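You operate a simulated robot arm through the tools that you are given. There is no shell and no other tool.

You are at the controls of a simulated robot arm. One attempt, no reset.

## Task
Shut the drier, run it at 50 C, then tag the crate READY for FLOW OK, else HOLD.

It is judged by the outcome, as a careful person would: the job done as asked, and still so three seconds after it is handed in. It fails if anything else is knocked over, pushed out of place, dropped, spilled or broken.

## Robot
A 6-joint arm with a two-finger gripper on a trunk, on a base that moves. Base frame: it is fixed to the floor where the robot stands at the start and does not move with it; the origin is under the middle of the robot, x ahead of it, y to its left, z up. Lengths are in mm, angles in rad, forces in N, time in s.
It reaches about 940 mm from its shoulder. Its first joint turns from -2.897 to 2.897 rad. Places, roughly: crate clamp [600, 4600, 1000]; crate peg [800, 4500, 1000]; drier button [200, 4500, 800]; drier dial [400, 4400, 800]; drier drawer [200, 4300, 600]; drier screen [300, 4500, 800]; filter plate [0, 4250, 500]; green tag [500, 4500, 1000]; yellow tag [500, 4500, 1000]. Payload 2.54 kg.
The TCP is the grasp point between the finger pads, 30 mm short of the fingertips. In the tool frame z runs along the fingers and y along their closing line. The gripper opens to 116 mm; its body begins 95 mm behind the TCP.
Orientation is told as [roll, pitch, yaw] about the base's x, y, z axes, in that order, counted from this pose: with the fingers straight down and closing along the base's y, the tool's x points along the base's -x, its y along +y and its z along -z.

## Interface
- The arm moves only by the tool apply_moves. Its argument "deltas" is a list of rows, each a list of 3 entries, a list of its own where there are three numbers: the closure in counts, from 0 (fully open) to 255 (shut), then the shift along the tool's x, y, z in mm, then the turn, a rotation vector about the tool's x, y, z in rad. In form: [[gripper, [x, y, z], [ax, ay, az]], ...]. A call has 1 to 20 rows; each row shifts and turns the commanded pose from where the row before left it, along the tool's axes as they then stand. Rows are played at 5 a second. More than 50 mm and 0.15 rad between two rows, or a gripper value outside its range, and nothing of the call is played. A pose out of reach is approached as far as the arm can. The call stops where the force on the tool passes 90 N (or 10 N more than at its start, if that is more) or the arm is blocked; 0.2 s more then pass. Each finger travels about 72 mm/s and halts on what it meets, pressing with about 23 N; the grip force reading is that of the motor and also rises with nothing between the fingers. The clock runs only during rows and for 0.2 s after the last one: add rows that do not move to give the fingers time. The reply holds the time, the measured pose of the TCP, the force on the tool along the base axes, the opening and the grip force, in the units named above and with some noise, with the torque about the TCP (base axes, N m) and any sound that the robot's microphone picked up.
- Cameras (640 x 400 px; columns grow to the right, rows downward): "scene" is now at [-32.8, 132.2, 1413.9]; the picture's right is [-0.19, -0.98, 0.00], its down [-0.52, 0.10, -0.85] and it looks along [0.83, -0.16, -0.53] (base axes); focal length 268 px, centre (320, 200). "wrist" rides on the gripper at [69, -15, -122] in the tool frame; the picture's right is [0.21, 0.98, 0.00], its down [-0.83, 0.18, -0.53] and it looks along [-0.52, 0.11, 0.85] (tool axes); focal length 251 px, centre (320, 200).
- get_image(camera): a new picture of that camera. The clock stands still meanwhile.
- drive_base(legs): drives the robot by 1 to 6 legs, each [ahead, left, turn to the left] in mm, mm and rad, along the robot's own axes; the way and the turn of a leg run together, so that a leg with both is an arc; at most 1500 mm and 3.142 rad a leg. The arm and the cameras ride along, it lands a little off, and it stops where it bumps. It gives what a move gives.
- turn_head(pan, tilt): turns the head with the scene camera to pan (to the left, within 2.094 rad either way) and tilt (down, from -0.506 to 1.204), counted from straight ahead of the robot. It gives what a move gives.
- probe_pixels(camera, pixels): for up to 12 pixels [column, row] of the newest picture of that camera ("zoom" is the newest enlarged one), the place [x, y, z] in the base frame of the surface seen there, good to about 2 mm. The clock stands still meanwhile.
- enlarge(camera, box): a new picture of the part [left, top, right, bottom] of that camera's present view, enlarged. The clock stands still meanwhile.
- finish_job(): hands the job in; it is judged then, once.

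Open the gripper and draw the arm clear of the work before you hand the job in, unless the task says otherwise.

The tools are called after "Emit:" by a JSON object that holds its "name" and its "arguments". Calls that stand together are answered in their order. apply_moves: Moves the arm, as the interface text tells. Its arguments: {"type":"object","properties":{"deltas":{"type":"array"}},"required":["deltas"]} The other tools are called the same way: drive_base (legs) drives the base; turn_head (pan, tilt) turns the head that bears the scene camera; get_image (camera) takes a picture; probe_pixels (camera, pixels) gives the place of the surface under pixels of a picture; enlarge (camera, box) takes an enlarged picture of a part of a camera's view; finish_job () hands the job in.

At the start:

```text
t: 0.0
eef_pos: [667.7, -118.3, 852.8]
tcp_rot: [-0.002, 0.0, 0.0]
contact_force: [0.3, 0.5, -0.6]
torque: [0.0, -0.02, 0.02]
opening: 116.0
gripper_force: 0.1
robot x, y, heading: [0.5, 1.7, -0.003]
head pan, tilt (commanded): [-0.192, 0.559]
```

scene: 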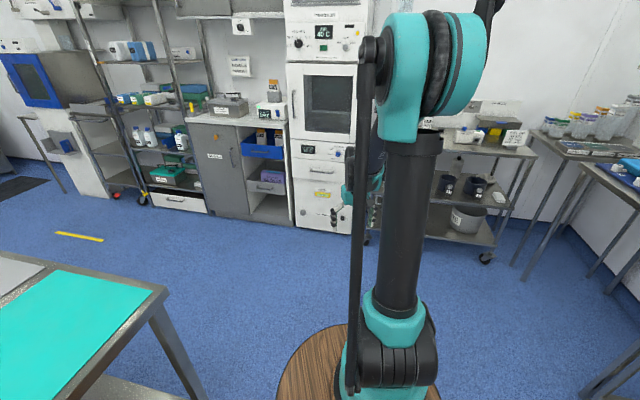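
wrist: 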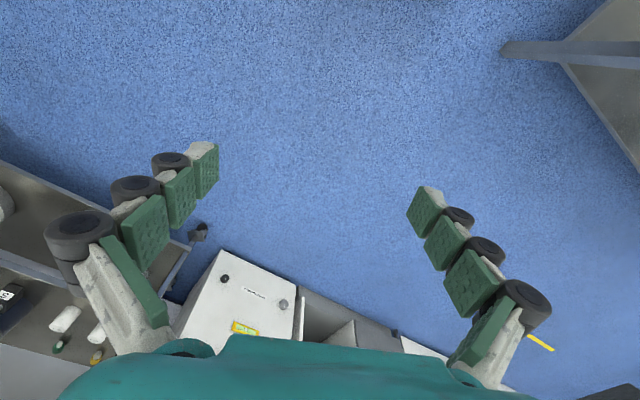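

The scene shows a lab ahead of the robot, with an oven-like appliance around (325,90). The drier is listed near y=4500, which is to the left, so I turn the head that way.

Emit:
{"name": "turn_head", "arguments": {"pan": 1.5, "tilt": 0.3}}

```text
t: 1.7
eef_pos: [666.8, -118.8, 852.4]
tcp_rot: [0.001, -0.001, 0.0]
contact_force: [0.7, 0.1, 0.3]
torque: [-0.03, 0.01, 0.02]
opening: 115.8
gripper_force: 0.1
robot x, y, heading: [-0.3, -2.7, -0.0]
head pan, tilt (commanded): [1.499, 0.3]
```

The head is now panned left; I take a picture.

Emit:
{"name": "get_image", "arguments": {"camera": "scene"}}

```text
taken
```

scene: 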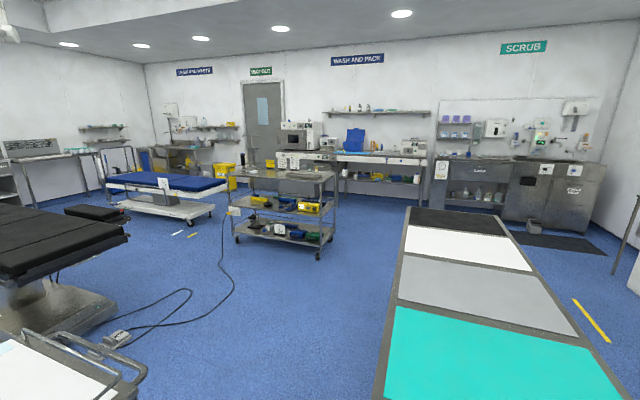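

The room to the left has a "WASH AND PACK" bench, a trolley, and a long table. I probe several objects to locate the drier around (300,4500,800).

Emit:
{"name": "probe_pixels", "arguments": {"camera": "scene", "pixels": [[300, 160], [285, 185], [300, 135], [355, 140], [415, 150], [280, 230], [470, 230], [520, 380], [410, 380], [130, 330], [380, 160], [235, 270]]}}

Emit:
{"name": "enlarge", "arguments": {"camera": "scene", "box": [220, 100, 440, 270]}}

```text
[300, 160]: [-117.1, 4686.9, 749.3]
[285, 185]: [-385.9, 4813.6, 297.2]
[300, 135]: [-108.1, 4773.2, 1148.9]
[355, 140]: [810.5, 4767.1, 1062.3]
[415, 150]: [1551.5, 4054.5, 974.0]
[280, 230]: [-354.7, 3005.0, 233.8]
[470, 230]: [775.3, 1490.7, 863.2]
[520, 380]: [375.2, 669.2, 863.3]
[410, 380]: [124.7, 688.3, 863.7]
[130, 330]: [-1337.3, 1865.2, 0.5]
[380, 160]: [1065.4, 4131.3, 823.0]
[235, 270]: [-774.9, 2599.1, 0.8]
```

```text
2.35 times, centred on (330, 185) of scene
```

zoom: 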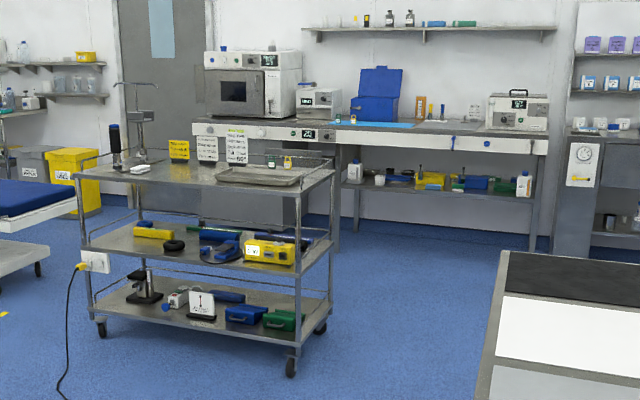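

The bench with controls and blue crate is behind the trolley. I probe the trolley corners, bench front and table corners in the zoom to plan a drive.

Emit:
{"name": "probe_pixels", "arguments": {"camera": "zoom", "pixels": [[78, 178], [333, 172], [300, 190], [290, 365], [320, 325], [100, 330], [205, 128], [310, 135], [485, 145], [270, 160], [288, 160], [510, 255]]}}

Emit:
{"name": "enlarge", "arguments": {"camera": "scene", "box": [260, 110, 360, 200]}}

```text
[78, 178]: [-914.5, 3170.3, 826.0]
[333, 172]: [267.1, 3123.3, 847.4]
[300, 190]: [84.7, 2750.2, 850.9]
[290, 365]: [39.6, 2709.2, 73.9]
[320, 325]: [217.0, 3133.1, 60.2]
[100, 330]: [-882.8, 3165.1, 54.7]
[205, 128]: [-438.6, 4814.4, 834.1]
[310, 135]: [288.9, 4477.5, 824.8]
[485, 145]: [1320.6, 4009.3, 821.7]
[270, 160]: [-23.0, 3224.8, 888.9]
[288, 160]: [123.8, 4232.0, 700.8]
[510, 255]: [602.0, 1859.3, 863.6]
```

```text
4.44 times, centred on (310, 155) of scene
```

zoom: 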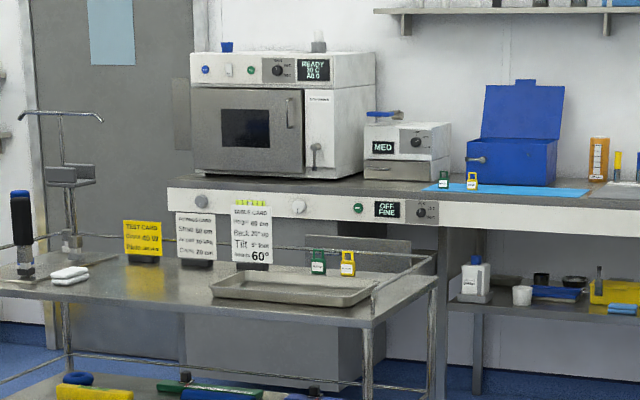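

The bench has the drier controls in the front panel: "OFF FINE" screen at zoom (387,209), green button (358,208), dial (427,210). I probe the table corners, trolley corners and the bench items for planning.

Emit:
{"name": "probe_pixels", "arguments": {"camera": "zoom", "pixels": [[387, 209], [358, 208], [427, 211], [445, 181], [472, 181], [500, 165], [477, 159], [390, 244], [270, 300], [370, 322], [436, 272], [320, 250]]}}

Emit:
{"name": "probe_pixels", "arguments": {"camera": "scene", "pixels": [[411, 210], [497, 212], [375, 395], [620, 370], [500, 260], [395, 300], [212, 217], [185, 236], [120, 340], [190, 290], [170, 330], [330, 300]]}}

```text
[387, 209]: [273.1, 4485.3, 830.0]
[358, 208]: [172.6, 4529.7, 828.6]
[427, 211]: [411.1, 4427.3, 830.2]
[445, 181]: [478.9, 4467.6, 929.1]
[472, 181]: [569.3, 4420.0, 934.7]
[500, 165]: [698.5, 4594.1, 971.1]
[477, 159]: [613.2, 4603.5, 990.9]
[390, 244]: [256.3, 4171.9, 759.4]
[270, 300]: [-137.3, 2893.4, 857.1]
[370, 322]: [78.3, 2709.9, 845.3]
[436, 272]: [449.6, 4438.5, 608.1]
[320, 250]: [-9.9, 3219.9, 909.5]
```

```text
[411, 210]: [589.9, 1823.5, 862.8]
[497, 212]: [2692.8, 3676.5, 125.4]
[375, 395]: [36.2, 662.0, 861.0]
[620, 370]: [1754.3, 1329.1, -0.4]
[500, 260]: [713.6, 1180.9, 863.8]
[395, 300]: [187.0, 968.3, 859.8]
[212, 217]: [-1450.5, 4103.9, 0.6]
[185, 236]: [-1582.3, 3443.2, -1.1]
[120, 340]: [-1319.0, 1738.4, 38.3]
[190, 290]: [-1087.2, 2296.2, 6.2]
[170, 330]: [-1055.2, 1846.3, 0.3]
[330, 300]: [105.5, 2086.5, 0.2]
```

The tags on the bench mat are at about (479,4468,929) green and (569,4420,935) yellow; the table's left edge runs (36,662)→(590,1823). I look down at the nearer region and behind to plan a safe path.

Emit:
{"name": "turn_head", "arguments": {"pan": 1.2, "tilt": 0.9}}

Emit:
{"name": "get_image", "arguments": {"camera": "scene"}}

Emit:
{"name": "probe_pixels", "arguments": {"camera": "scene", "pixels": [[100, 200], [200, 200], [320, 200], [450, 200], [100, 300], [200, 300], [320, 300], [320, 100], [320, 380], [500, 300], [200, 380], [560, 200]]}}

Emit:
{"name": "turn_head", "arguments": {"pan": 2.09, "tilt": 0.6}}

Emit:
{"name": "get_image", "arguments": {"camera": "scene"}}

Emit:
{"name": "probe_pixels", "arguments": {"camera": "scene", "pixels": [[100, 200], [200, 200], [320, 200], [450, 200], [100, 300], [200, 300], [320, 300], [320, 100], [320, 380], [500, 300], [200, 380], [560, 200]]}}

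```text
t: 2.7
eef_pos: [667.4, -118.8, 852.8]
tcp_rot: [0.0, -0.001, -0.001]
contact_force: [0.7, 0.1, -0.2]
torque: [0.01, 0.02, 0.0]
opening: 115.7
gripper_force: 0.0
robot x, y, heading: [0.8, -1.3, 0.006]
head pan, tilt (commanded): [1.201, 0.901]
```

```text
taken
```

scene: 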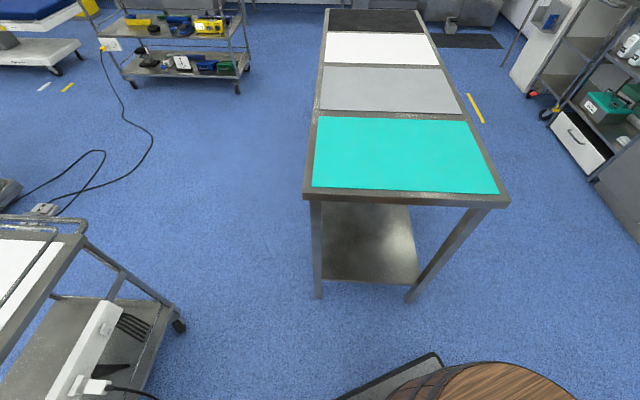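

```text
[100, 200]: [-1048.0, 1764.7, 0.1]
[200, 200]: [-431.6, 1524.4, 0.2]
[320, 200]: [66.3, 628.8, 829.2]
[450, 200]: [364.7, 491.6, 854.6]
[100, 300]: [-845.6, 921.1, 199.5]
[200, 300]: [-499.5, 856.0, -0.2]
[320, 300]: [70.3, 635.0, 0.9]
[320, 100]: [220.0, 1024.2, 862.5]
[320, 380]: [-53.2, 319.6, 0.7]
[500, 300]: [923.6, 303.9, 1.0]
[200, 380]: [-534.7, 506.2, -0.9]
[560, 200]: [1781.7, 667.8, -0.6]
```

```text
t: 3.9
eef_pos: [667.9, -118.0, 852.9]
tcp_rot: [-0.001, 0.0, 0.001]
contact_force: [0.1, -0.6, 0.0]
torque: [-0.03, 0.0, -0.01]
opening: 116.1
gripper_force: 0.2
robot x, y, heading: [-4.6, -0.0, -0.003]
head pan, tilt (commanded): [2.089, 0.6]
```

```text
taken
```

scene: 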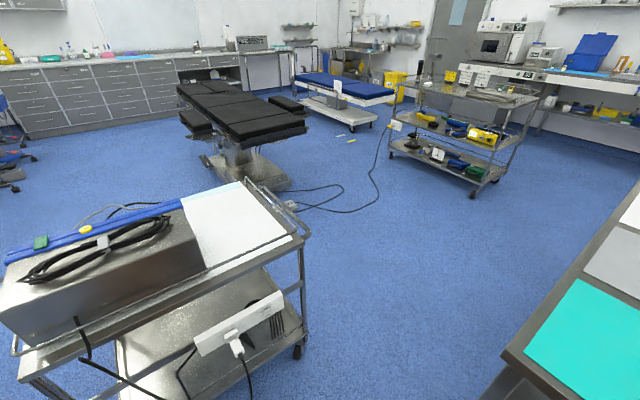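

```text
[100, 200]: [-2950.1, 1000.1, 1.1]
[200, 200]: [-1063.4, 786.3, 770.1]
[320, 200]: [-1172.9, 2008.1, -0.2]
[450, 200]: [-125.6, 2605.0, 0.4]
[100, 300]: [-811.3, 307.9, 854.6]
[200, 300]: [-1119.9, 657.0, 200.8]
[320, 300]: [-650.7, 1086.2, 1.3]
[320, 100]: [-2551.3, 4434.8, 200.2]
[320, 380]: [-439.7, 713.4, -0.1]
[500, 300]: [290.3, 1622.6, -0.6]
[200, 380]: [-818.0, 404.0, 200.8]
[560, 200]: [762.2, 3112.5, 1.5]
```

There's an instrument trolley left-rear, a table ahead-left. I look down at my own base to gauge its footprint and then survey the right-hand corridor.

Emit:
{"name": "turn_head", "arguments": {"pan": 1.2, "tilt": 1.2}}

Emit:
{"name": "get_image", "arguments": {"camera": "scene"}}

Emit:
{"name": "probe_pixels", "arguments": {"camera": "scene", "pixels": [[320, 350], [360, 290], [420, 245], [440, 240], [460, 300], [320, 390], [250, 300], [120, 200], [60, 150], [140, 140], [200, 300], [300, 395]]}}

Emit:
{"name": "turn_head", "arguments": {"pan": 0.7, "tilt": 0.5}}

Emit:
{"name": "get_image", "arguments": {"camera": "scene"}}

Emit:
{"name": "probe_pixels", "arguments": {"camera": "scene", "pixels": [[100, 200], [200, 200], [320, 200], [450, 200], [100, 300], [200, 300], [320, 300], [320, 130], [320, 380], [500, 300], [250, 120], [400, 180]]}}

```text
t: 5.1
eef_pos: [665.9, -117.2, 851.7]
tcp_rot: [0.0, 0.0, 0.0]
contact_force: [0.6, 0.5, -0.4]
torque: [-0.01, -0.02, 0.02]
opening: 115.8
gripper_force: 0.1
robot x, y, heading: [2.3, 0.3, 0.002]
head pan, tilt (commanded): [1.201, 1.201]
```

```text
taken
```

scene: 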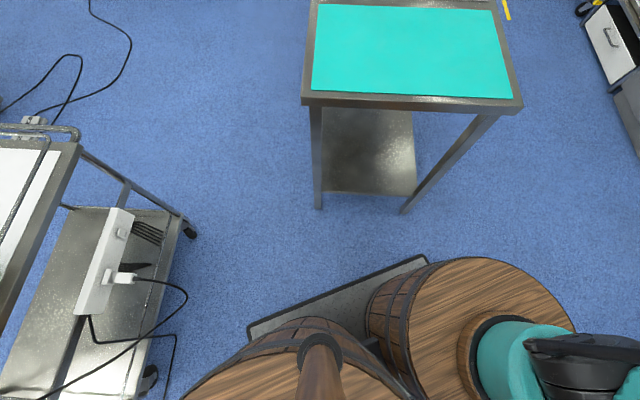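

```text
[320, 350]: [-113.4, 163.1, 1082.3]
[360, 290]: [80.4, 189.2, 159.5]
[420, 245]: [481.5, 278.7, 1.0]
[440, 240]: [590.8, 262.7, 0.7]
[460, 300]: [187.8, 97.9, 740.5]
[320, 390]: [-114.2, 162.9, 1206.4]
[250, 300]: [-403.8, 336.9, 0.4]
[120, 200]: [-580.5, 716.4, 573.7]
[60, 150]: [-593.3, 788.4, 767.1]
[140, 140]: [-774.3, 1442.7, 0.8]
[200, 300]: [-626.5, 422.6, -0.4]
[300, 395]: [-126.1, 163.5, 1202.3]
```

```text
t: 6.2
eef_pos: [665.9, -118.4, 852.2]
tcp_rot: [0.001, 0.0, 0.002]
contact_force: [-0.2, 0.0, -0.9]
torque: [-0.02, 0.01, -0.03]
opening: 116.1
gripper_force: 0.1
robot x, y, heading: [-0.9, 1.4, -0.004]
head pan, tilt (commanded): [0.7, 0.499]
```

```text
taken
```

scene: 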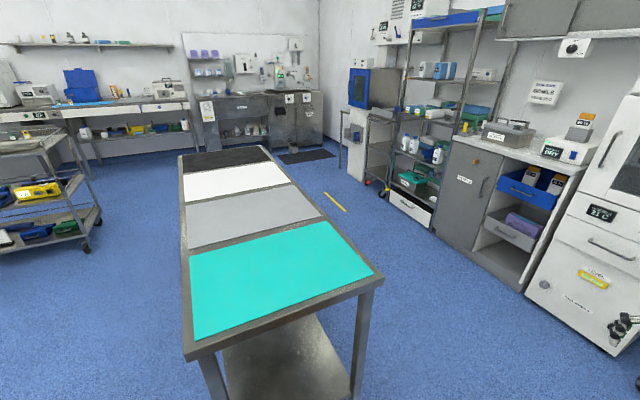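

```text
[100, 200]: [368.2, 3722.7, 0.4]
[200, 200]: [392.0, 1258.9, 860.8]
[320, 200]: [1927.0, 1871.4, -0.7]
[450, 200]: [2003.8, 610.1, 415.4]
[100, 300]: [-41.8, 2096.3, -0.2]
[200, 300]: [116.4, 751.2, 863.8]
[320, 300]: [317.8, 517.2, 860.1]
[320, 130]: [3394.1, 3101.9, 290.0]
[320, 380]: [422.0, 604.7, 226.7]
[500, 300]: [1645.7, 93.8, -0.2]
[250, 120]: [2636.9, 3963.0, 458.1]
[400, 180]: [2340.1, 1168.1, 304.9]
```

The base plate's left edge is near y≈190–200, and the right-hand corridor (between table and cabinets) is over 1.2 m wide, much wider than the gap beside the left trolley. First I raise and draw in the arm so it clears table height (863).

Emit:
{"name": "apply_moves", "arguments": {"deltas": [[0, [20, 0, -45], [0, 0, 0]], [0, [20, 0, -45], [0, 0, 0]], [0, [20, 0, -45], [0, 0, 0]], [0, [20, 0, -45], [0, 0, 0]], [0, [20, 0, -45], [0, 0, 0]], [0, [20, 0, -45], [0, 0, 0]], [0, [20, 0, -45], [0, 0, 0]], [0, [20, 0, -35], [0, 0, 0]]]}}

Emit:
{"name": "turn_head", "arguments": {"pan": 0.3, "tilt": 0.8}}

Emit:
{"name": "get_image", "arguments": {"camera": "scene"}}

Emit:
{"name": "probe_pixels", "arguments": {"camera": "scene", "pixels": [[100, 200], [200, 200], [320, 200], [450, 200], [100, 300], [200, 300], [320, 300], [320, 130], [260, 380], [500, 100], [400, 100], [550, 200]]}}

```text
t: 8.0
eef_pos: [505.7, -118.8, 1203.6]
tcp_rot: [0.0, 0.001, -0.002]
contact_force: [-0.2, -0.4, -1.1]
torque: [0.02, 0.03, 0.01]
opening: 115.9
gripper_force: 0.0
robot x, y, heading: [-0.3, 0.7, -0.002]
head pan, tilt (commanded): [0.7, 0.499]
```

```text
t: 8.8
eef_pos: [505.0, -118.6, 1202.7]
tcp_rot: [0.002, 0.0, -0.001]
contact_force: [0.0, 0.3, 0.1]
torque: [-0.03, 0.0, -0.02]
opening: 116.0
gripper_force: 0.0
robot x, y, heading: [-1.5, -2.3, 0.004]
head pan, tilt (commanded): [0.3, 0.799]
```

```text
taken
```

scene: 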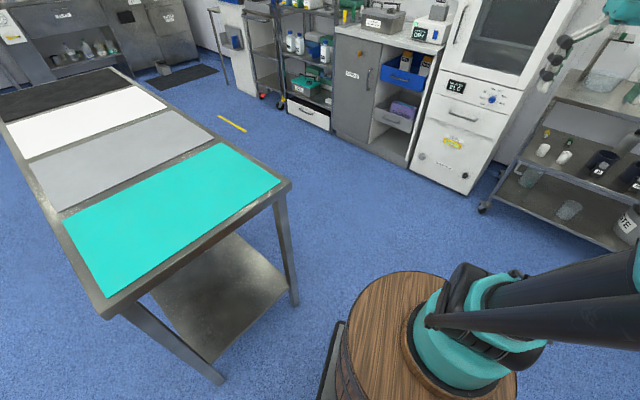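

```text
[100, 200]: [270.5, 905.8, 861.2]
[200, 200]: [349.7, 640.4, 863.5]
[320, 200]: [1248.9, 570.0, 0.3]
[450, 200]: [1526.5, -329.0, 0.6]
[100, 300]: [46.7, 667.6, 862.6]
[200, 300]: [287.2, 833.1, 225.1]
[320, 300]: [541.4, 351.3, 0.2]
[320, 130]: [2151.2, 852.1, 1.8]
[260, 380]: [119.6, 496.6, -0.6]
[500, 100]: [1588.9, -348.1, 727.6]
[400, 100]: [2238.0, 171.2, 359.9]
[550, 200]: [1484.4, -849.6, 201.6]
```

The raised arm (TCP z≈1203) clears everything near. In room-aligned axes the right corridor is ~1.3 m wide, so I turn left 1.14 rad to face the bench direction, shift right 700, and drive ahead past the table.

Emit:
{"name": "drive_base", "arguments": {"legs": [[0, 0, 1.14], [0, -700, 0], [1200, 0, 0]]}}

Emit:
{"name": "turn_head", "arguments": {"pan": 0.3, "tilt": 0.5}}

Emit:
{"name": "get_image", "arguments": {"camera": "scene"}}

```text
t: 21.2
eef_pos: [1441.1, 1211.9, 1202.7]
tcp_rot: [-0.001, 0.0, 1.15]
contact_force: [-0.1, -0.9, 0.9]
torque: [0.0, -0.02, -0.01]
opening: 116.0
gripper_force: 0.1
robot x, y, heading: [1129.2, 802.0, 1.147]
head pan, tilt (commanded): [0.3, 0.799]
```

```text
t: 22.0
eef_pos: [1441.5, 1212.7, 1201.1]
tcp_rot: [0.0, 0.0, 1.149]
contact_force: [-0.9, -0.2, -0.1]
torque: [-0.02, -0.02, 0.02]
opening: 116.1
gripper_force: 0.0
robot x, y, heading: [1123.0, 801.8, 1.147]
head pan, tilt (commanded): [0.3, 0.499]
```

```text
taken
```

scene: 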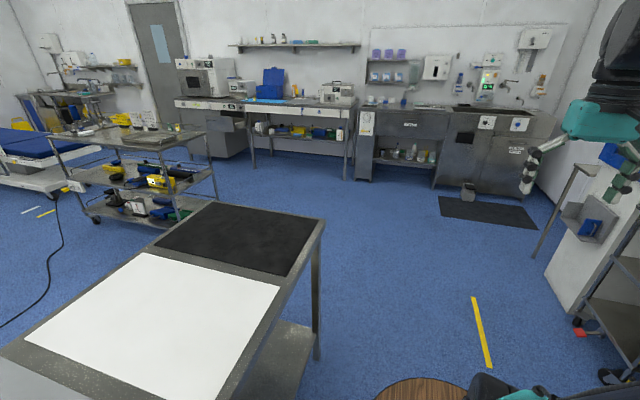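

The drive went fine; robot at (1123,802), heading 1.147. I check the stand on the right (545,250) and the sink bench before going further.

Emit:
{"name": "probe_pixels", "arguments": {"camera": "scene", "pixels": [[538, 255], [575, 175], [555, 320], [440, 210], [470, 195], [360, 175], [345, 160], [245, 160], [215, 185], [325, 225], [190, 215], [150, 215]]}}

Emit:
{"name": "enlarge", "arguments": {"camera": "scene", "box": [150, 50, 370, 200]}}

```text
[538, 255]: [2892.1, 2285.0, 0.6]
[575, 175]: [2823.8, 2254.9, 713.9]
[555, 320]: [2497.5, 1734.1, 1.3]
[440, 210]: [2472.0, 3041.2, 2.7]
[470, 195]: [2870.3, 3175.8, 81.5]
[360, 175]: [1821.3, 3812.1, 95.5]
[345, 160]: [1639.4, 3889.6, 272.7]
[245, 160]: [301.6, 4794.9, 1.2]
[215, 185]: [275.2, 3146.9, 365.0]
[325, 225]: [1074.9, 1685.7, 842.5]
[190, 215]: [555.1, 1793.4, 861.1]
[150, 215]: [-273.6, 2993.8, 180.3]
```

```text
2.67 times, centred on (260, 125) of scene
```

zoom: 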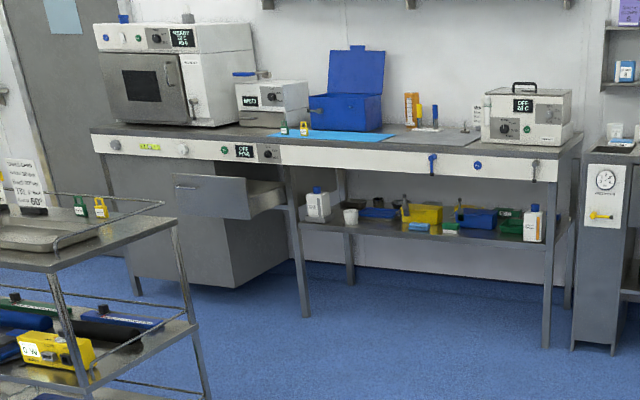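

The open drier drawer is visible at zoom (215,195). The way is clear; I drive ahead 2150 and then left 1300 keeping off the trolley and bench.

Emit:
{"name": "drive_base", "arguments": {"legs": [[1500, 0, 0], [650, 0, 0], [0, 1300, 0]]}}

Emit:
{"name": "turn_head", "arguments": {"pan": 0.6, "tilt": 0.5}}

Emit:
{"name": "get_image", "arguments": {"camera": "scene"}}

```text
t: 38.8
eef_pos: [1175.8, 3723.4, 1202.1]
tcp_rot: [0.001, 0.0, 1.144]
contact_force: [0.3, -1.3, 0.6]
torque: [0.02, 0.02, 0.01]
opening: 116.0
gripper_force: 0.0
robot x, y, heading: [859.6, 3311.5, 1.139]
head pan, tilt (commanded): [0.3, 0.499]
```

```text
t: 39.6
eef_pos: [1174.5, 3722.4, 1202.3]
tcp_rot: [-0.001, 0.0, 1.143]
contact_force: [0.6, 0.2, 0.2]
torque: [-0.04, 0.03, 0.01]
opening: 115.9
gripper_force: 0.1
robot x, y, heading: [857.2, 3311.7, 1.142]
head pan, tilt (commanded): [0.6, 0.499]
```

```text
taken
```

scene: 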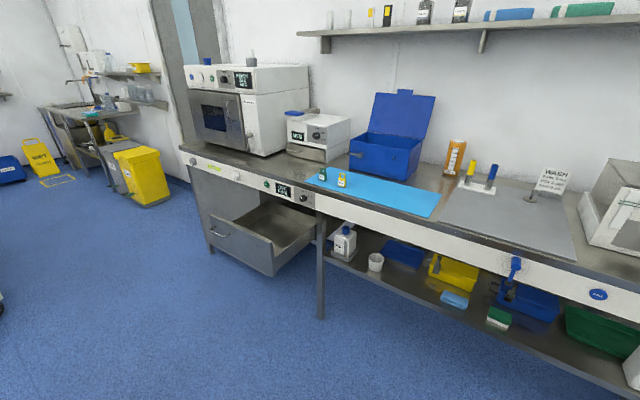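

The drier bay, drawer (265,240), panel (280,188), tags (322,174)/(341,180) and blue crate (385,140) are now visible. I enlarge for detail.

Emit:
{"name": "enlarge", "arguments": {"camera": "scene", "box": [180, 150, 350, 280]}}

Emit:
{"name": "enlarge", "arguments": {"camera": "scene", "box": [290, 80, 450, 210]}}

```text
3.08 times, centred on (265, 215) of scene
```

zoom: 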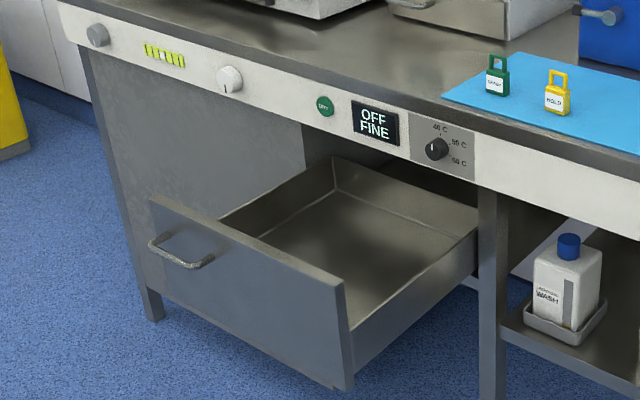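

```text
3.08 times, centred on (370, 145) of scene
```

zoom: 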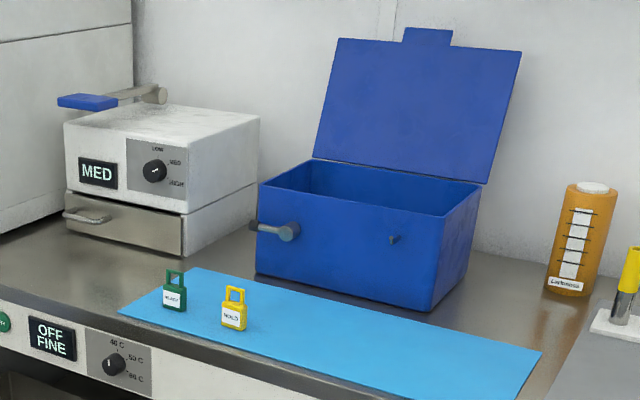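

The drier reads "OFF / FINE"; dial marks 40/50/60 C; tags READY (green) and HOLD (yellow); the crate has a lever clamp on its front-left and a small peg on its front. I probe key places and check my own base's extent.

Emit:
{"name": "probe_pixels", "arguments": {"camera": "zoom", "pixels": [[172, 300], [233, 318], [293, 231], [255, 226], [395, 239], [390, 240], [262, 185], [440, 215], [175, 275], [235, 292], [112, 366], [52, 339]]}}

Emit:
{"name": "enlarge", "arguments": {"camera": "scene", "box": [180, 150, 350, 280]}}

Emit:
{"name": "probe_pixels", "arguments": {"camera": "zoom", "pixels": [[152, 200], [343, 285], [350, 380], [240, 290], [180, 262], [205, 262], [152, 243], [335, 190], [480, 210], [150, 310], [325, 105], [230, 80]]}}

Emit:
{"name": "turn_head", "arguments": {"pan": 1.2, "tilt": 1.2}}

Emit:
{"name": "get_image", "arguments": {"camera": "scene"}}

```text
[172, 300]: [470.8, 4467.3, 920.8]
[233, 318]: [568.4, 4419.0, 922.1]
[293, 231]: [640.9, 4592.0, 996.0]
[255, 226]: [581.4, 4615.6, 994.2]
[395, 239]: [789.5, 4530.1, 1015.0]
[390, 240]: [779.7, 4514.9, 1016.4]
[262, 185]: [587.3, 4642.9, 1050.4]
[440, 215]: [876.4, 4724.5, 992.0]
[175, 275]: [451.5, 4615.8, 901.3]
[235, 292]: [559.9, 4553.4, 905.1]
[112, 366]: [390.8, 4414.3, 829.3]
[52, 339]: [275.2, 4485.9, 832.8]
```

```text
3.08 times, centred on (265, 215) of scene
```

zoom: 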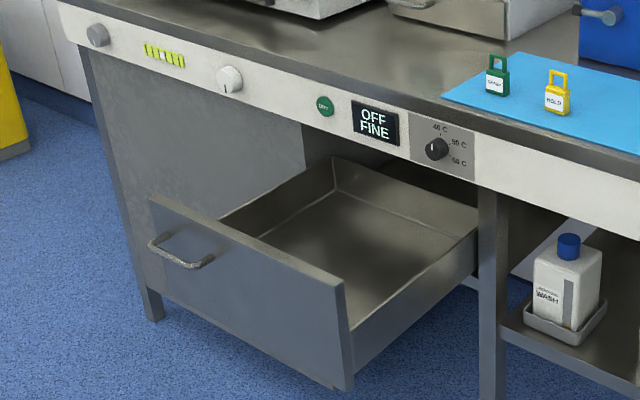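

```text
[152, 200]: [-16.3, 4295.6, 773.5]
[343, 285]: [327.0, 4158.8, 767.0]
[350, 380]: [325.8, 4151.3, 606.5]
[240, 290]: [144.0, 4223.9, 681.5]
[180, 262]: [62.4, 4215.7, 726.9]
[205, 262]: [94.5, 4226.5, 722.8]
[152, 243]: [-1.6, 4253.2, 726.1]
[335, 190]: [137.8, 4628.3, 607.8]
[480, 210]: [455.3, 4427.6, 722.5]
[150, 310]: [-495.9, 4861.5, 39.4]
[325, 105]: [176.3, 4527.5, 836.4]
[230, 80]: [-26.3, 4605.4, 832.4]
```

```text
t: 40.7
eef_pos: [1175.8, 3722.8, 1202.6]
tcp_rot: [0.0, 0.001, 1.144]
contact_force: [0.2, -0.2, 0.3]
torque: [0.02, 0.01, -0.03]
opening: 116.1
gripper_force: 0.0
robot x, y, heading: [860.4, 3307.5, 1.137]
head pan, tilt (commanded): [1.201, 1.201]
```

```text
taken
```

scene: 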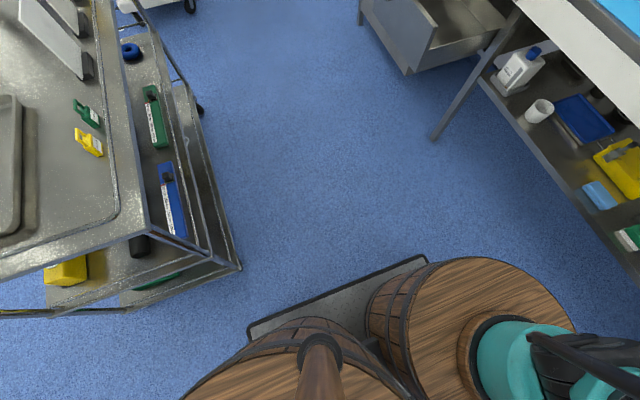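

The base plate edge shows at (250,328)–(427,260), and trolley's corner at (240,268) is off to the left-rear. I probe these for clearance.

Emit:
{"name": "probe_pixels", "arguments": {"camera": "scene", "pixels": [[256, 332], [424, 261], [340, 298], [240, 266], [205, 250], [200, 110], [130, 245], [410, 70], [436, 138], [525, 320], [395, 290], [300, 330]]}}

```text
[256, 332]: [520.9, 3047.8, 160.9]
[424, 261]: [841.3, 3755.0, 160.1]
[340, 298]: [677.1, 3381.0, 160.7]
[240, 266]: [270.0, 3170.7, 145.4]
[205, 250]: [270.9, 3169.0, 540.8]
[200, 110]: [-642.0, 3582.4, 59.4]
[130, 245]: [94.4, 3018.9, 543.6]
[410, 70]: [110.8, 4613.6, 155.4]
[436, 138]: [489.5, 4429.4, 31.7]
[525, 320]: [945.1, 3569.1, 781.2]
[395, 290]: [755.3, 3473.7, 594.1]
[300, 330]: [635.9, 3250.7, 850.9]
```

The base spans about ±400 ahead/behind and ±200 sideways; the trolley's bench-side face lies ~u=2998. I move ahead 130 first, then left 590, ending just right of the open drawer (its right edge stays ~40+ mm outside my base's left side).

Emit:
{"name": "drive_base", "arguments": {"legs": [[140, 0, 0], [0, 560, 0]]}}

Emit:
{"name": "turn_head", "arguments": {"pan": 0.5, "tilt": 0.8}}

Emit:
{"name": "get_image", "arguments": {"camera": "scene"}}

```text
t: 44.9
eef_pos: [722.0, 4084.8, 1202.6]
tcp_rot: [0.0, -0.001, 1.145]
contact_force: [-0.4, -0.1, 0.1]
torque: [-0.02, 0.02, -0.03]
opening: 116.0
gripper_force: 0.0
robot x, y, heading: [404.1, 3669.7, 1.145]
head pan, tilt (commanded): [1.201, 1.201]
```

```text
t: 45.9
eef_pos: [721.8, 4083.8, 1202.5]
tcp_rot: [0.001, 0.0, 1.146]
contact_force: [0.1, 0.6, 0.6]
torque: [-0.01, 0.01, 0.03]
opening: 115.9
gripper_force: 0.1
robot x, y, heading: [407.4, 3678.5, 1.15]
head pan, tilt (commanded): [0.499, 0.799]
```

```text
taken
```

scene: 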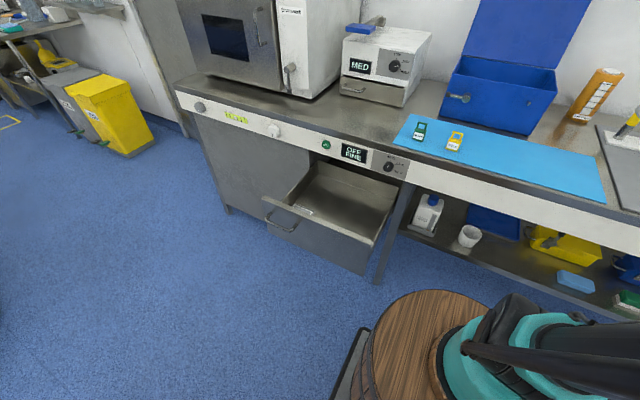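

Robot now at about (405,3675), just right of the drawer. I enlarge the drier panel, drawer, tags and crate.

Emit:
{"name": "enlarge", "arguments": {"camera": "scene", "box": [180, 80, 420, 290]}}

Emit:
{"name": "enlarge", "arguments": {"camera": "scene", "box": [310, 130, 420, 200]}}

```text
1.90 times, centred on (300, 185) of scene
```

zoom: 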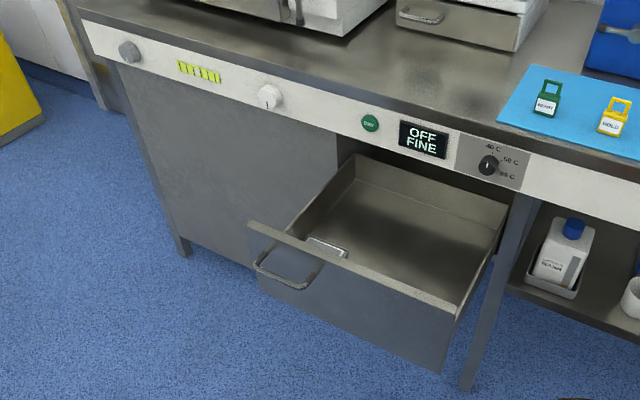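

```text
5.71 times, centred on (365, 165) of scene
```

zoom: 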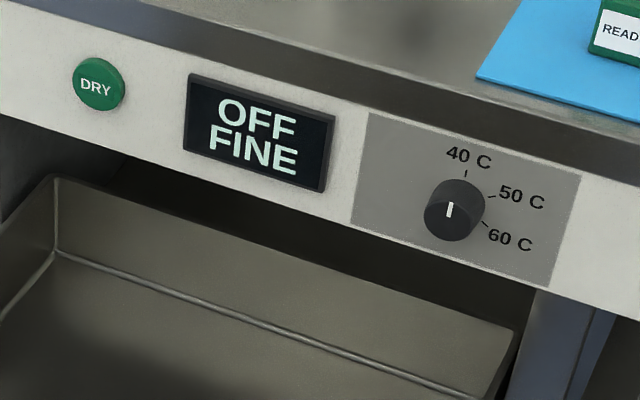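

The dial points at 40 C, the DRY button is green, and a small light object sits inside the drawer's front at zoom (325,247) — maybe the filter plate. I enlarge it.

Emit:
{"name": "enlarge", "arguments": {"camera": "scene", "box": [255, 180, 345, 240]}}

Emit:
{"name": "probe_pixels", "arguments": {"camera": "zoom", "pixels": [[340, 205], [320, 190], [355, 220], [200, 200], [100, 210], [400, 320], [60, 150], [330, 170], [200, 290], [500, 300], [550, 150], [260, 180]]}}

```text
6.67 times, centred on (300, 210) of scene
```

zoom: 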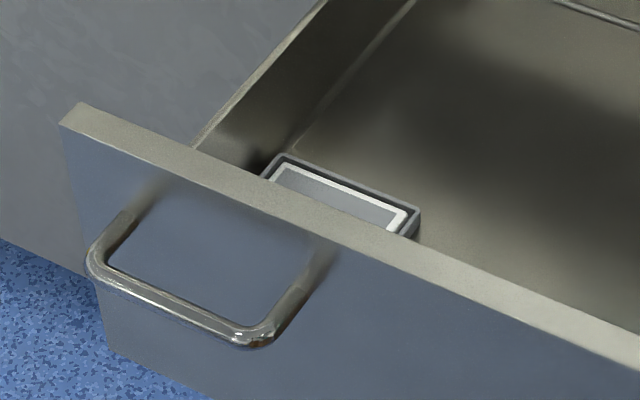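

```text
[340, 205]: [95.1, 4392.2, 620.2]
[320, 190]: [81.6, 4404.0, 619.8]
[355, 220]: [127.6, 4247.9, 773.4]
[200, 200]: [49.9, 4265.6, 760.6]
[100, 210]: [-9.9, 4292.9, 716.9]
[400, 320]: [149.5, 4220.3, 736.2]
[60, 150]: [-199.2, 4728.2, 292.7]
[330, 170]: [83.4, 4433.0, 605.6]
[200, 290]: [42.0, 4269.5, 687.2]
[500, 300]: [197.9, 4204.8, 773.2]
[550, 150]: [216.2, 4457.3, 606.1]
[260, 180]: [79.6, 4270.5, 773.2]
```

The filter plate lies inside the drawer behind its front at about (88,4398,620); nothing sticks out above the drawer's edge, so closing is clear. I swing the arm left and pitch the closed fingers to point forward at the bench, staying at z≈1200 in front of it.

Emit:
{"name": "apply_moves", "arguments": {"deltas": [[100, [0, 40, 0], [0, -0.14, 0]], [200, [0, 40, 0], [0, -0.14, 0]], [255, [0, 40, 0], [0, -0.14, 0]], [255, [0, 40, 0], [0, -0.14, 0]], [255, [0, 40, 0], [0, -0.14, 0]], [255, [0, 40, 0], [0, -0.14, 0]]]}}

Emit:
{"name": "get_image", "arguments": {"camera": "scene"}}

```text
t: 47.3
eef_pos: [502.3, 4183.9, 1203.4]
tcp_rot: [0.002, -0.842, 1.143]
contact_force: [0.0, -0.5, 0.0]
torque: [0.03, 0.02, -0.01]
opening: 0.0
gripper_force: 23.2
robot x, y, heading: [401.3, 3672.1, 1.143]
head pan, tilt (commanded): [0.499, 0.799]
```

```text
taken
```

scene: 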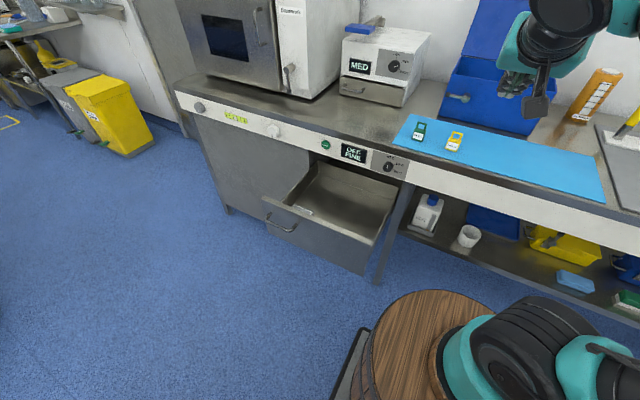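

The gripper is half pitched with no contact. I continue pitching to horizontal while moving left.

Emit:
{"name": "apply_moves", "arguments": {"deltas": [[255, [0, 45, 0], [0, -0.146, 0]], [255, [0, 45, 0], [0, -0.146, 0]], [255, [0, 45, 0], [0, -0.146, 0]], [255, [0, 45, 0], [0, -0.146, 0]], [255, [0, 45, 0], [0, -0.145, 0]]]}}

Emit:
{"name": "get_image", "arguments": {"camera": "scene"}}

Emit:
{"name": "get_image", "arguments": {"camera": "wrist"}}

```text
t: 48.5
eef_pos: [299.9, 4275.7, 1202.8]
tcp_rot: [2.447, -1.569, -1.302]
contact_force: [0.4, -0.9, 0.6]
torque: [0.01, -0.02, 0.1]
opening: 0.0
gripper_force: 23.3
robot x, y, heading: [404.6, 3671.5, 1.144]
head pan, tilt (commanded): [0.499, 0.799]
```

```text
taken
```

scene: 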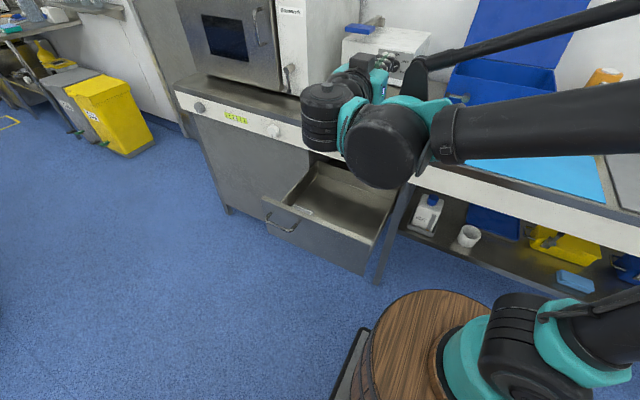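

```text
taken
```

wrist: 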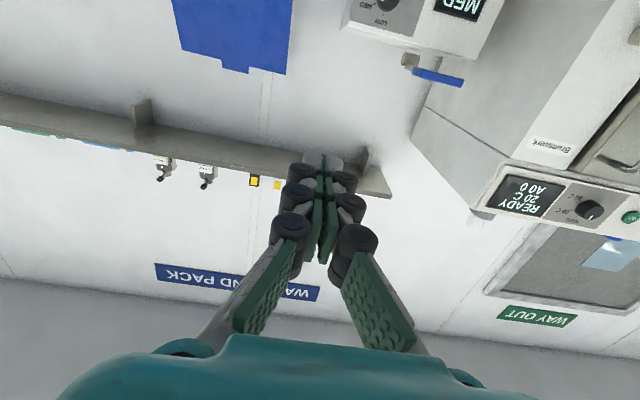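

Fingers are now horizontal pointing at the bench (TCP u≈4012, v≈1514, z 1203), no contact. I draw back 200 so the tips are in front of the drawer, shift left 80, then start lowering.

Emit:
{"name": "apply_moves", "arguments": {"deltas": [[255, [0, 20, -50], [-0.025, 0, 0]], [255, [0, 20, -50], [0, 0, 0]], [255, [0, 20, -50], [0, 0, 0]], [255, [0, 20, -50], [0, 0, 0]], [255, [0, 0, -20], [0, 0, 0]]]}}

Emit:
{"name": "apply_moves", "arguments": {"deltas": [[255, [50, 0, 0], [0, 0, 0]], [255, [50, 0, 0], [0, 0, 0]], [255, [50, 0, 0], [0, 0, 0]], [255, [50, 0, 0], [0, 0, 0]], [255, [50, 0, 0], [0, 0, 0]]]}}

Emit:
{"name": "get_image", "arguments": {"camera": "scene"}}

```text
refused: row 1 steps farther than a row can; nothing moved
```

```text
t: 49.7
eef_pos: [298.5, 4276.0, 952.2]
tcp_rot: [0.013, -1.568, 1.13]
contact_force: [-0.1, 0.1, -0.1]
torque: [-0.02, 0.02, 0.04]
opening: 0.0
gripper_force: 22.9
robot x, y, heading: [403.8, 3671.9, 1.142]
head pan, tilt (commanded): [0.499, 0.799]
```

```text
taken
```

scene: 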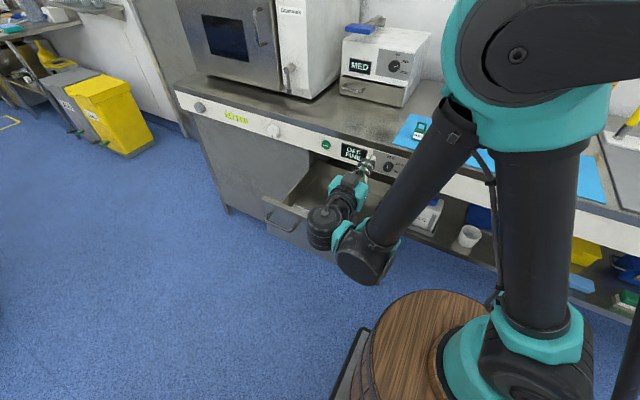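

The first call was refused (step too long) but the second lowered the arm to z 952, still clear in front of the panel (tips u≈4042 vs 4190). Now I draw back along the tool axis before going any lower.

Emit:
{"name": "apply_moves", "arguments": {"deltas": [[255, [0, 16, -44], [-0.025, 0, 0]], [255, [0, 16, -44], [0, 0, 0]], [255, [0, 16, -44], [0, 0, 0]], [255, [0, 16, -44], [0, 0, 0]], [255, [0, 16, -44], [0, 0, 0]]]}}

```text
t: 50.9
eef_pos: [137.1, 4107.3, 951.3]
tcp_rot: [0.045, -1.57, 1.122]
contact_force: [-0.5, -0.2, -0.2]
torque: [-0.03, 0.0, 0.01]
opening: 0.0
gripper_force: 22.4
robot x, y, heading: [408.8, 3670.8, 1.144]
head pan, tilt (commanded): [0.499, 0.799]
```

TCP is now at (137,4107,951), with tips ~80 mm short of the drawer front. I lower by 255 to z≈696.

Emit:
{"name": "apply_moves", "arguments": {"deltas": [[255, [50, 0, 0], [0, 0, 0]], [255, [50, 0, 0], [0, 0, 0]], [255, [50, 0, 0], [0, 0, 0]], [255, [50, 0, 0], [0, 0, 0]], [255, [50, 0, 0], [0, 0, 0]]]}}

Emit:
{"name": "get_image", "arguments": {"camera": "scene"}}

Emit:
{"name": "get_image", "arguments": {"camera": "wrist"}}

```text
t: 52.1
eef_pos: [46.0, 4110.8, 771.1]
tcp_rot: [-0.002, -1.57, 1.169]
contact_force: [0.5, 0.0, -0.5]
torque: [0.02, 0.02, 0.0]
opening: 0.2
gripper_force: 23.1
out of reach, approached as far as the arm can: row 2, 3, 4, 5
robot x, y, heading: [404.6, 3668.1, 1.14]
head pan, tilt (commanded): [0.499, 0.799]
```

```text
taken
```

scene: 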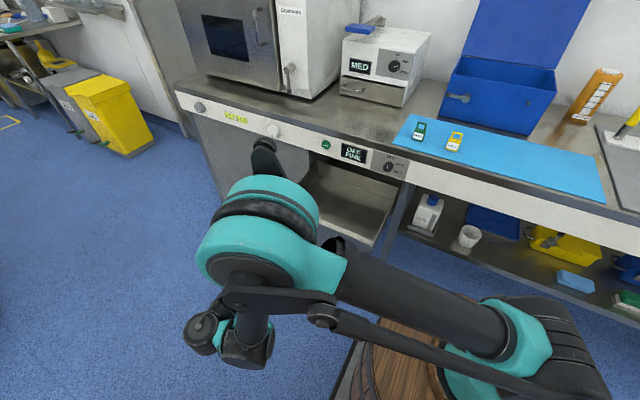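

```text
taken
```

wrist: 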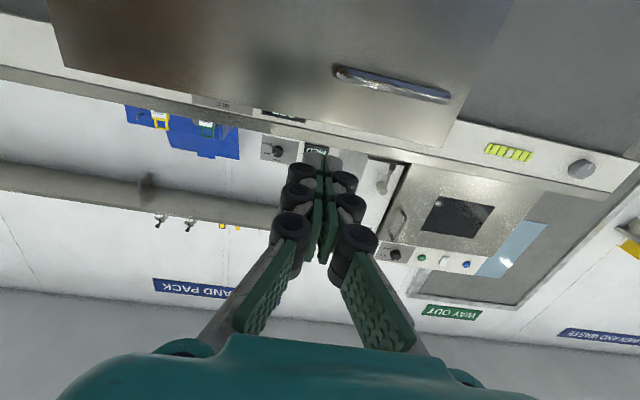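

The low pose is out of reach because the wrist is too close to the shoulder (arm folded up). I raise back up, then will shift the base to the right so the arm can reach the drawer more stretched out.

Emit:
{"name": "apply_moves", "arguments": {"deltas": [[255, [-50, 0, 0], [0, 0, 0]], [255, [-50, 0, 0], [0, 0, 0]], [255, [-50, 0, 0], [0, 0, 0]], [255, [-50, 0, 0], [0, 0, 0]]]}}

Emit:
{"name": "get_image", "arguments": {"camera": "scene"}}

```text
t: 53.1
eef_pos: [46.8, 4110.8, 971.1]
tcp_rot: [-0.137, -1.57, 1.306]
contact_force: [-0.8, -0.5, -0.1]
torque: [0.02, -0.03, -0.02]
opening: 0.0
gripper_force: 22.9
robot x, y, heading: [407.4, 3673.1, 1.138]
head pan, tilt (commanded): [0.499, 0.799]
```

```text
taken
```

scene: 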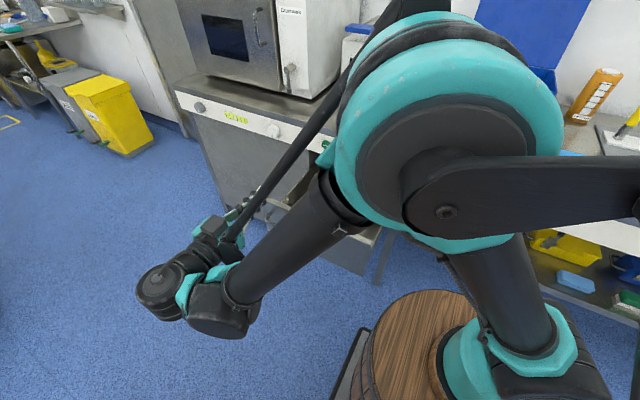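

Back up at z 971. I drive the base 320 mm right (the way I came), which leaves the arm room to stretch left to the drawer.

Emit:
{"name": "drive_base", "arguments": {"legs": [[0, -320, 0]]}}

```text
t: 55.3
eef_pos: [341.0, 3976.7, 971.9]
tcp_rot: [-0.04, -1.569, 1.211]
contact_force: [0.2, 0.4, 0.2]
torque: [-0.01, 0.01, -0.01]
opening: 0.2
gripper_force: 22.8
robot x, y, heading: [696.9, 3539.4, 1.149]
head pan, tilt (commanded): [0.499, 0.799]
```

Base at (697,3539). I move the TCP left 240 and slightly ahead, still at z≈971, and then lower.

Emit:
{"name": "apply_moves", "arguments": {"deltas": [[255, [0, 48, 8], [0, 0, 0]], [255, [0, 48, 8], [0, 0, 0]], [255, [0, 48, 8], [0, 0, 0]], [255, [0, 48, 8], [0, 0, 0]], [255, [0, 48, 8], [0, 0, 0]], [255, [45, 0, 0], [0, 0, 0]], [255, [45, 0, 0], [0, 0, 0]]]}}

Emit:
{"name": "get_image", "arguments": {"camera": "scene"}}

```text
t: 56.9
eef_pos: [133.8, 4108.8, 881.3]
tcp_rot: [0.004, -1.57, 1.166]
contact_force: [0.0, -0.6, -0.1]
torque: [0.01, 0.01, 0.01]
opening: 0.0
gripper_force: 23.2
robot x, y, heading: [697.1, 3542.5, 1.143]
head pan, tilt (commanded): [0.499, 0.799]
```

```text
taken
```

scene: 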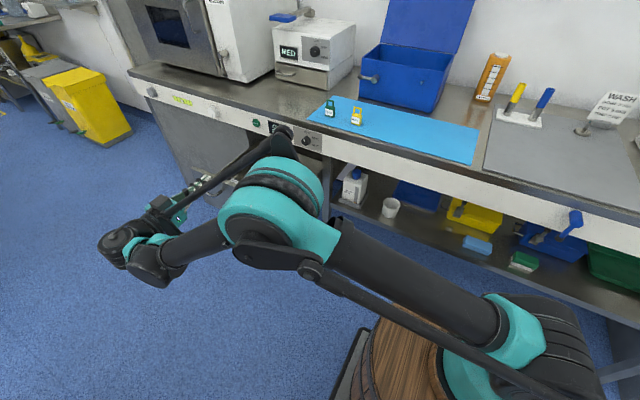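

TCP at (134,4109,881). I probe the elbow's place to make sure it stays off the bench, then lower further.

Emit:
{"name": "probe_pixels", "arguments": {"camera": "scene", "pixels": [[270, 190], [285, 145], [240, 240], [330, 250], [180, 250], [145, 265]]}}

Emit:
{"name": "apply_moves", "arguments": {"deltas": [[255, [45, 0, 0], [0, 0, 0]], [255, [45, 0, 0], [0, 0, 0]], [255, [45, 0, 0], [0, 0, 0]], [255, [45, 0, 0], [0, 0, 0]]]}}

Emit:
{"name": "get_image", "arguments": {"camera": "scene"}}

```text
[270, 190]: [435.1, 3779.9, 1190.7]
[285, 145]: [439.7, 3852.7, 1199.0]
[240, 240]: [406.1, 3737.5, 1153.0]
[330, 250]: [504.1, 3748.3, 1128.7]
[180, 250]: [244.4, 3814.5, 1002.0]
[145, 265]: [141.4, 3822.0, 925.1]
```

```text
t: 57.9
eef_pos: [133.6, 4107.0, 701.0]
tcp_rot: [-0.056, -1.569, 1.227]
contact_force: [0.3, -0.3, -0.7]
torque: [0.03, -0.02, 0.0]
opening: 0.1
gripper_force: 23.5
robot x, y, heading: [697.1, 3541.8, 1.15]
head pan, tilt (commanded): [0.499, 0.799]
```

```text
taken
```

scene: 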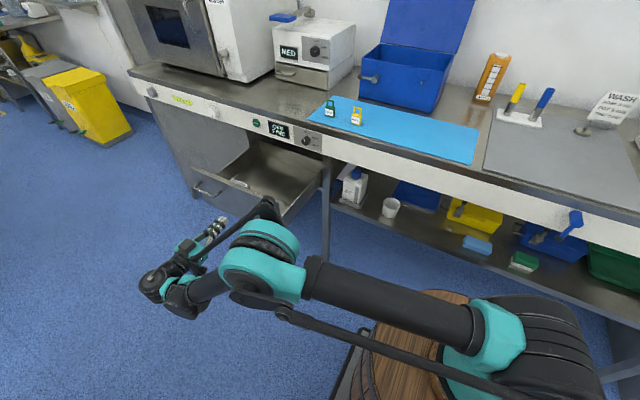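

Now at z=701 in front of the drawer. I check the fingertips relative to the drawer front and handle.

Emit:
{"name": "enlarge", "arguments": {"camera": "scene", "box": [160, 120, 340, 260]}}

Emit:
{"name": "get_image", "arguments": {"camera": "wrist"}}

```text
2.86 times, centred on (250, 190) of scene
```

zoom: 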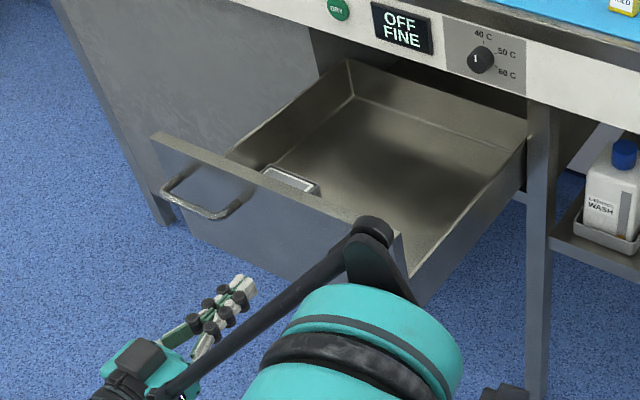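

```text
taken
```

wrist: 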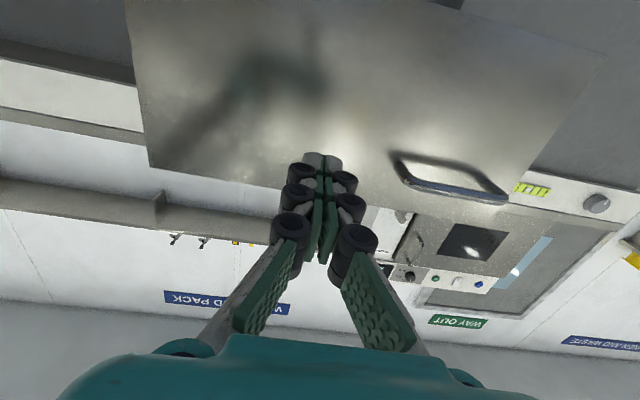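

The gripper is to the right of the handle, level with the drawer front's middle height. I check the elbow's height, then advance to contact.

Emit:
{"name": "probe_pixels", "arguments": {"camera": "zoom", "pixels": [[372, 225], [370, 260], [400, 300], [240, 285], [205, 215], [260, 180]]}}

Emit:
{"name": "apply_moves", "arguments": {"deltas": [[255, [0, 0, 25], [0, 0, 0]], [255, [0, 0, 25], [0, 0, 0]], [255, [0, 0, 20], [0, 0, 0]], [255, [0, 0, 15], [0, 0, 0]], [255, [0, 0, 15], [0, 0, 0]], [255, [0, 0, 15], [0, 0, 0]]]}}

```text
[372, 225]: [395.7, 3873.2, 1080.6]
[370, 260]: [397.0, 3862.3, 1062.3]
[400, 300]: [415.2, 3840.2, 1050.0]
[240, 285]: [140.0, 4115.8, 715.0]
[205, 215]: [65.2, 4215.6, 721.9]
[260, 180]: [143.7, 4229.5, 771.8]
```

```text
t: 59.3
eef_pos: [178.5, 4213.2, 702.3]
tcp_rot: [-0.083, -1.569, 1.256]
contact_force: [0.7, 0.3, 0.5]
torque: [-0.05, 0.01, -0.02]
opening: 0.0
gripper_force: 22.6
robot x, y, heading: [697.7, 3543.8, 1.145]
head pan, tilt (commanded): [0.499, 0.799]
```

The TCP is at u≈3904, which should already be touching the front. I check with a picture.

Emit:
{"name": "enlarge", "arguments": {"camera": "scene", "box": [160, 120, 340, 260]}}

Emit:
{"name": "get_image", "arguments": {"camera": "wrist"}}

```text
2.86 times, centred on (250, 190) of scene
```

zoom: 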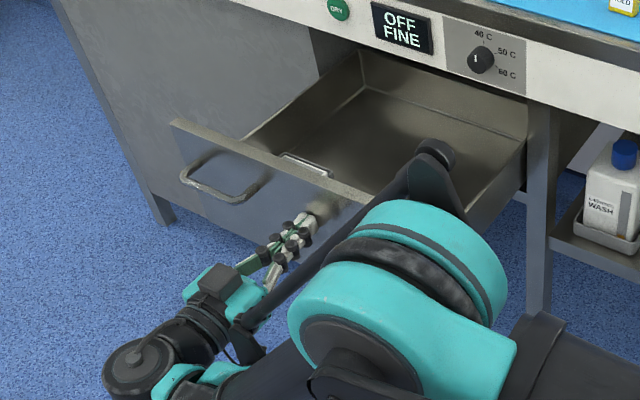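

```text
taken
```

wrist: 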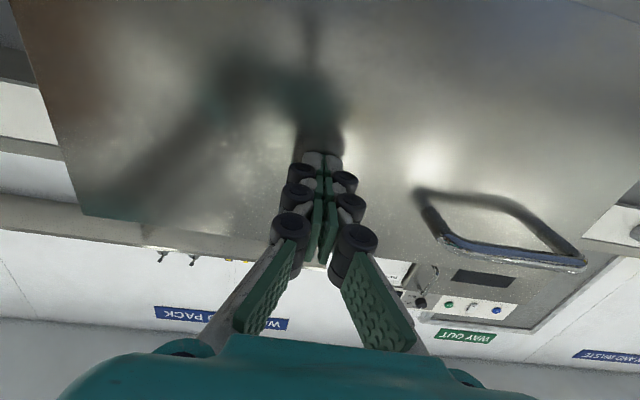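

The drawer is sliding in smoothly with almost no force. I continue pushing.

Emit:
{"name": "apply_moves", "arguments": {"deltas": [[255, [0, 0, 15], [0, 0, 0]], [255, [0, 0, 15], [0, 0, 0]], [255, [0, 0, 15], [0, 0, 0]], [255, [0, 0, 15], [0, 0, 0]], [255, [0, 0, 15], [0, 0, 0]], [255, [0, 0, 15], [0, 0, 0]], [255, [0, 0, 15], [0, 0, 0]], [255, [0, 0, 15], [0, 0, 0]], [255, [0, 0, 15], [0, 0, 0]], [255, [0, 0, 15], [0, 0, 0]], [255, [0, 0, 15], [0, 0, 0]], [255, [0, 0, 15], [0, 0, 0]]]}}

Emit:
{"name": "get_image", "arguments": {"camera": "scene"}}

```text
t: 61.9
eef_pos: [249.1, 4379.0, 701.0]
tcp_rot: [-0.124, -1.569, 1.295]
contact_force: [-0.3, 0.8, -0.4]
torque: [0.05, 0.02, -0.02]
opening: 0.0
gripper_force: 23.1
robot x, y, heading: [699.4, 3540.8, 1.145]
head pan, tilt (commanded): [0.499, 0.799]
```

```text
taken
```

scene: 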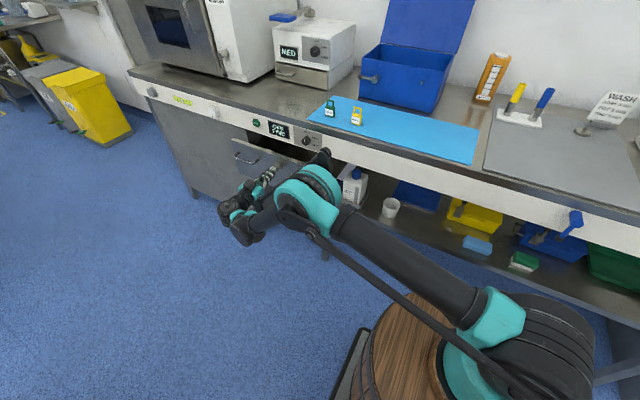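

The drawer is about 75 mm from flush. I check the elbow protrusion near pixel (322,158) before the last stretch.

Emit:
{"name": "enlarge", "arguments": {"camera": "scene", "box": [210, 100, 390, 240]}}

Emit:
{"name": "probe_pixels", "arguments": {"camera": "zoom", "pixels": [[390, 165], [380, 185], [400, 200], [350, 260], [200, 190], [150, 150], [100, 155]]}}

```text
2.86 times, centred on (300, 170) of scene
```

zoom: 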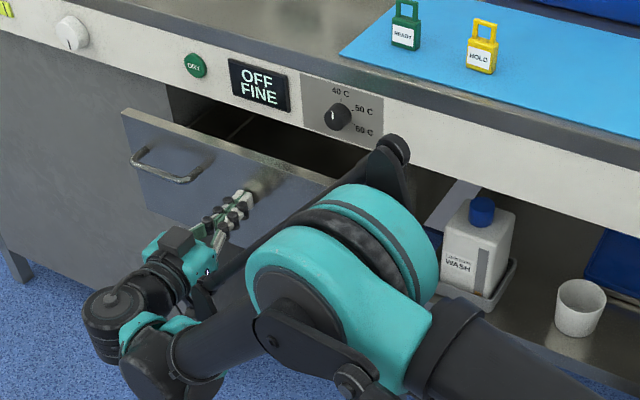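

```text
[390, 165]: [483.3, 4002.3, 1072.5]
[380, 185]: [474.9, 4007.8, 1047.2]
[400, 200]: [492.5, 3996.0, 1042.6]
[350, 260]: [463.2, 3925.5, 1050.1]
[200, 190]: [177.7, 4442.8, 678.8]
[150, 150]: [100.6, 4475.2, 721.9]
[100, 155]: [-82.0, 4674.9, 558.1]
```

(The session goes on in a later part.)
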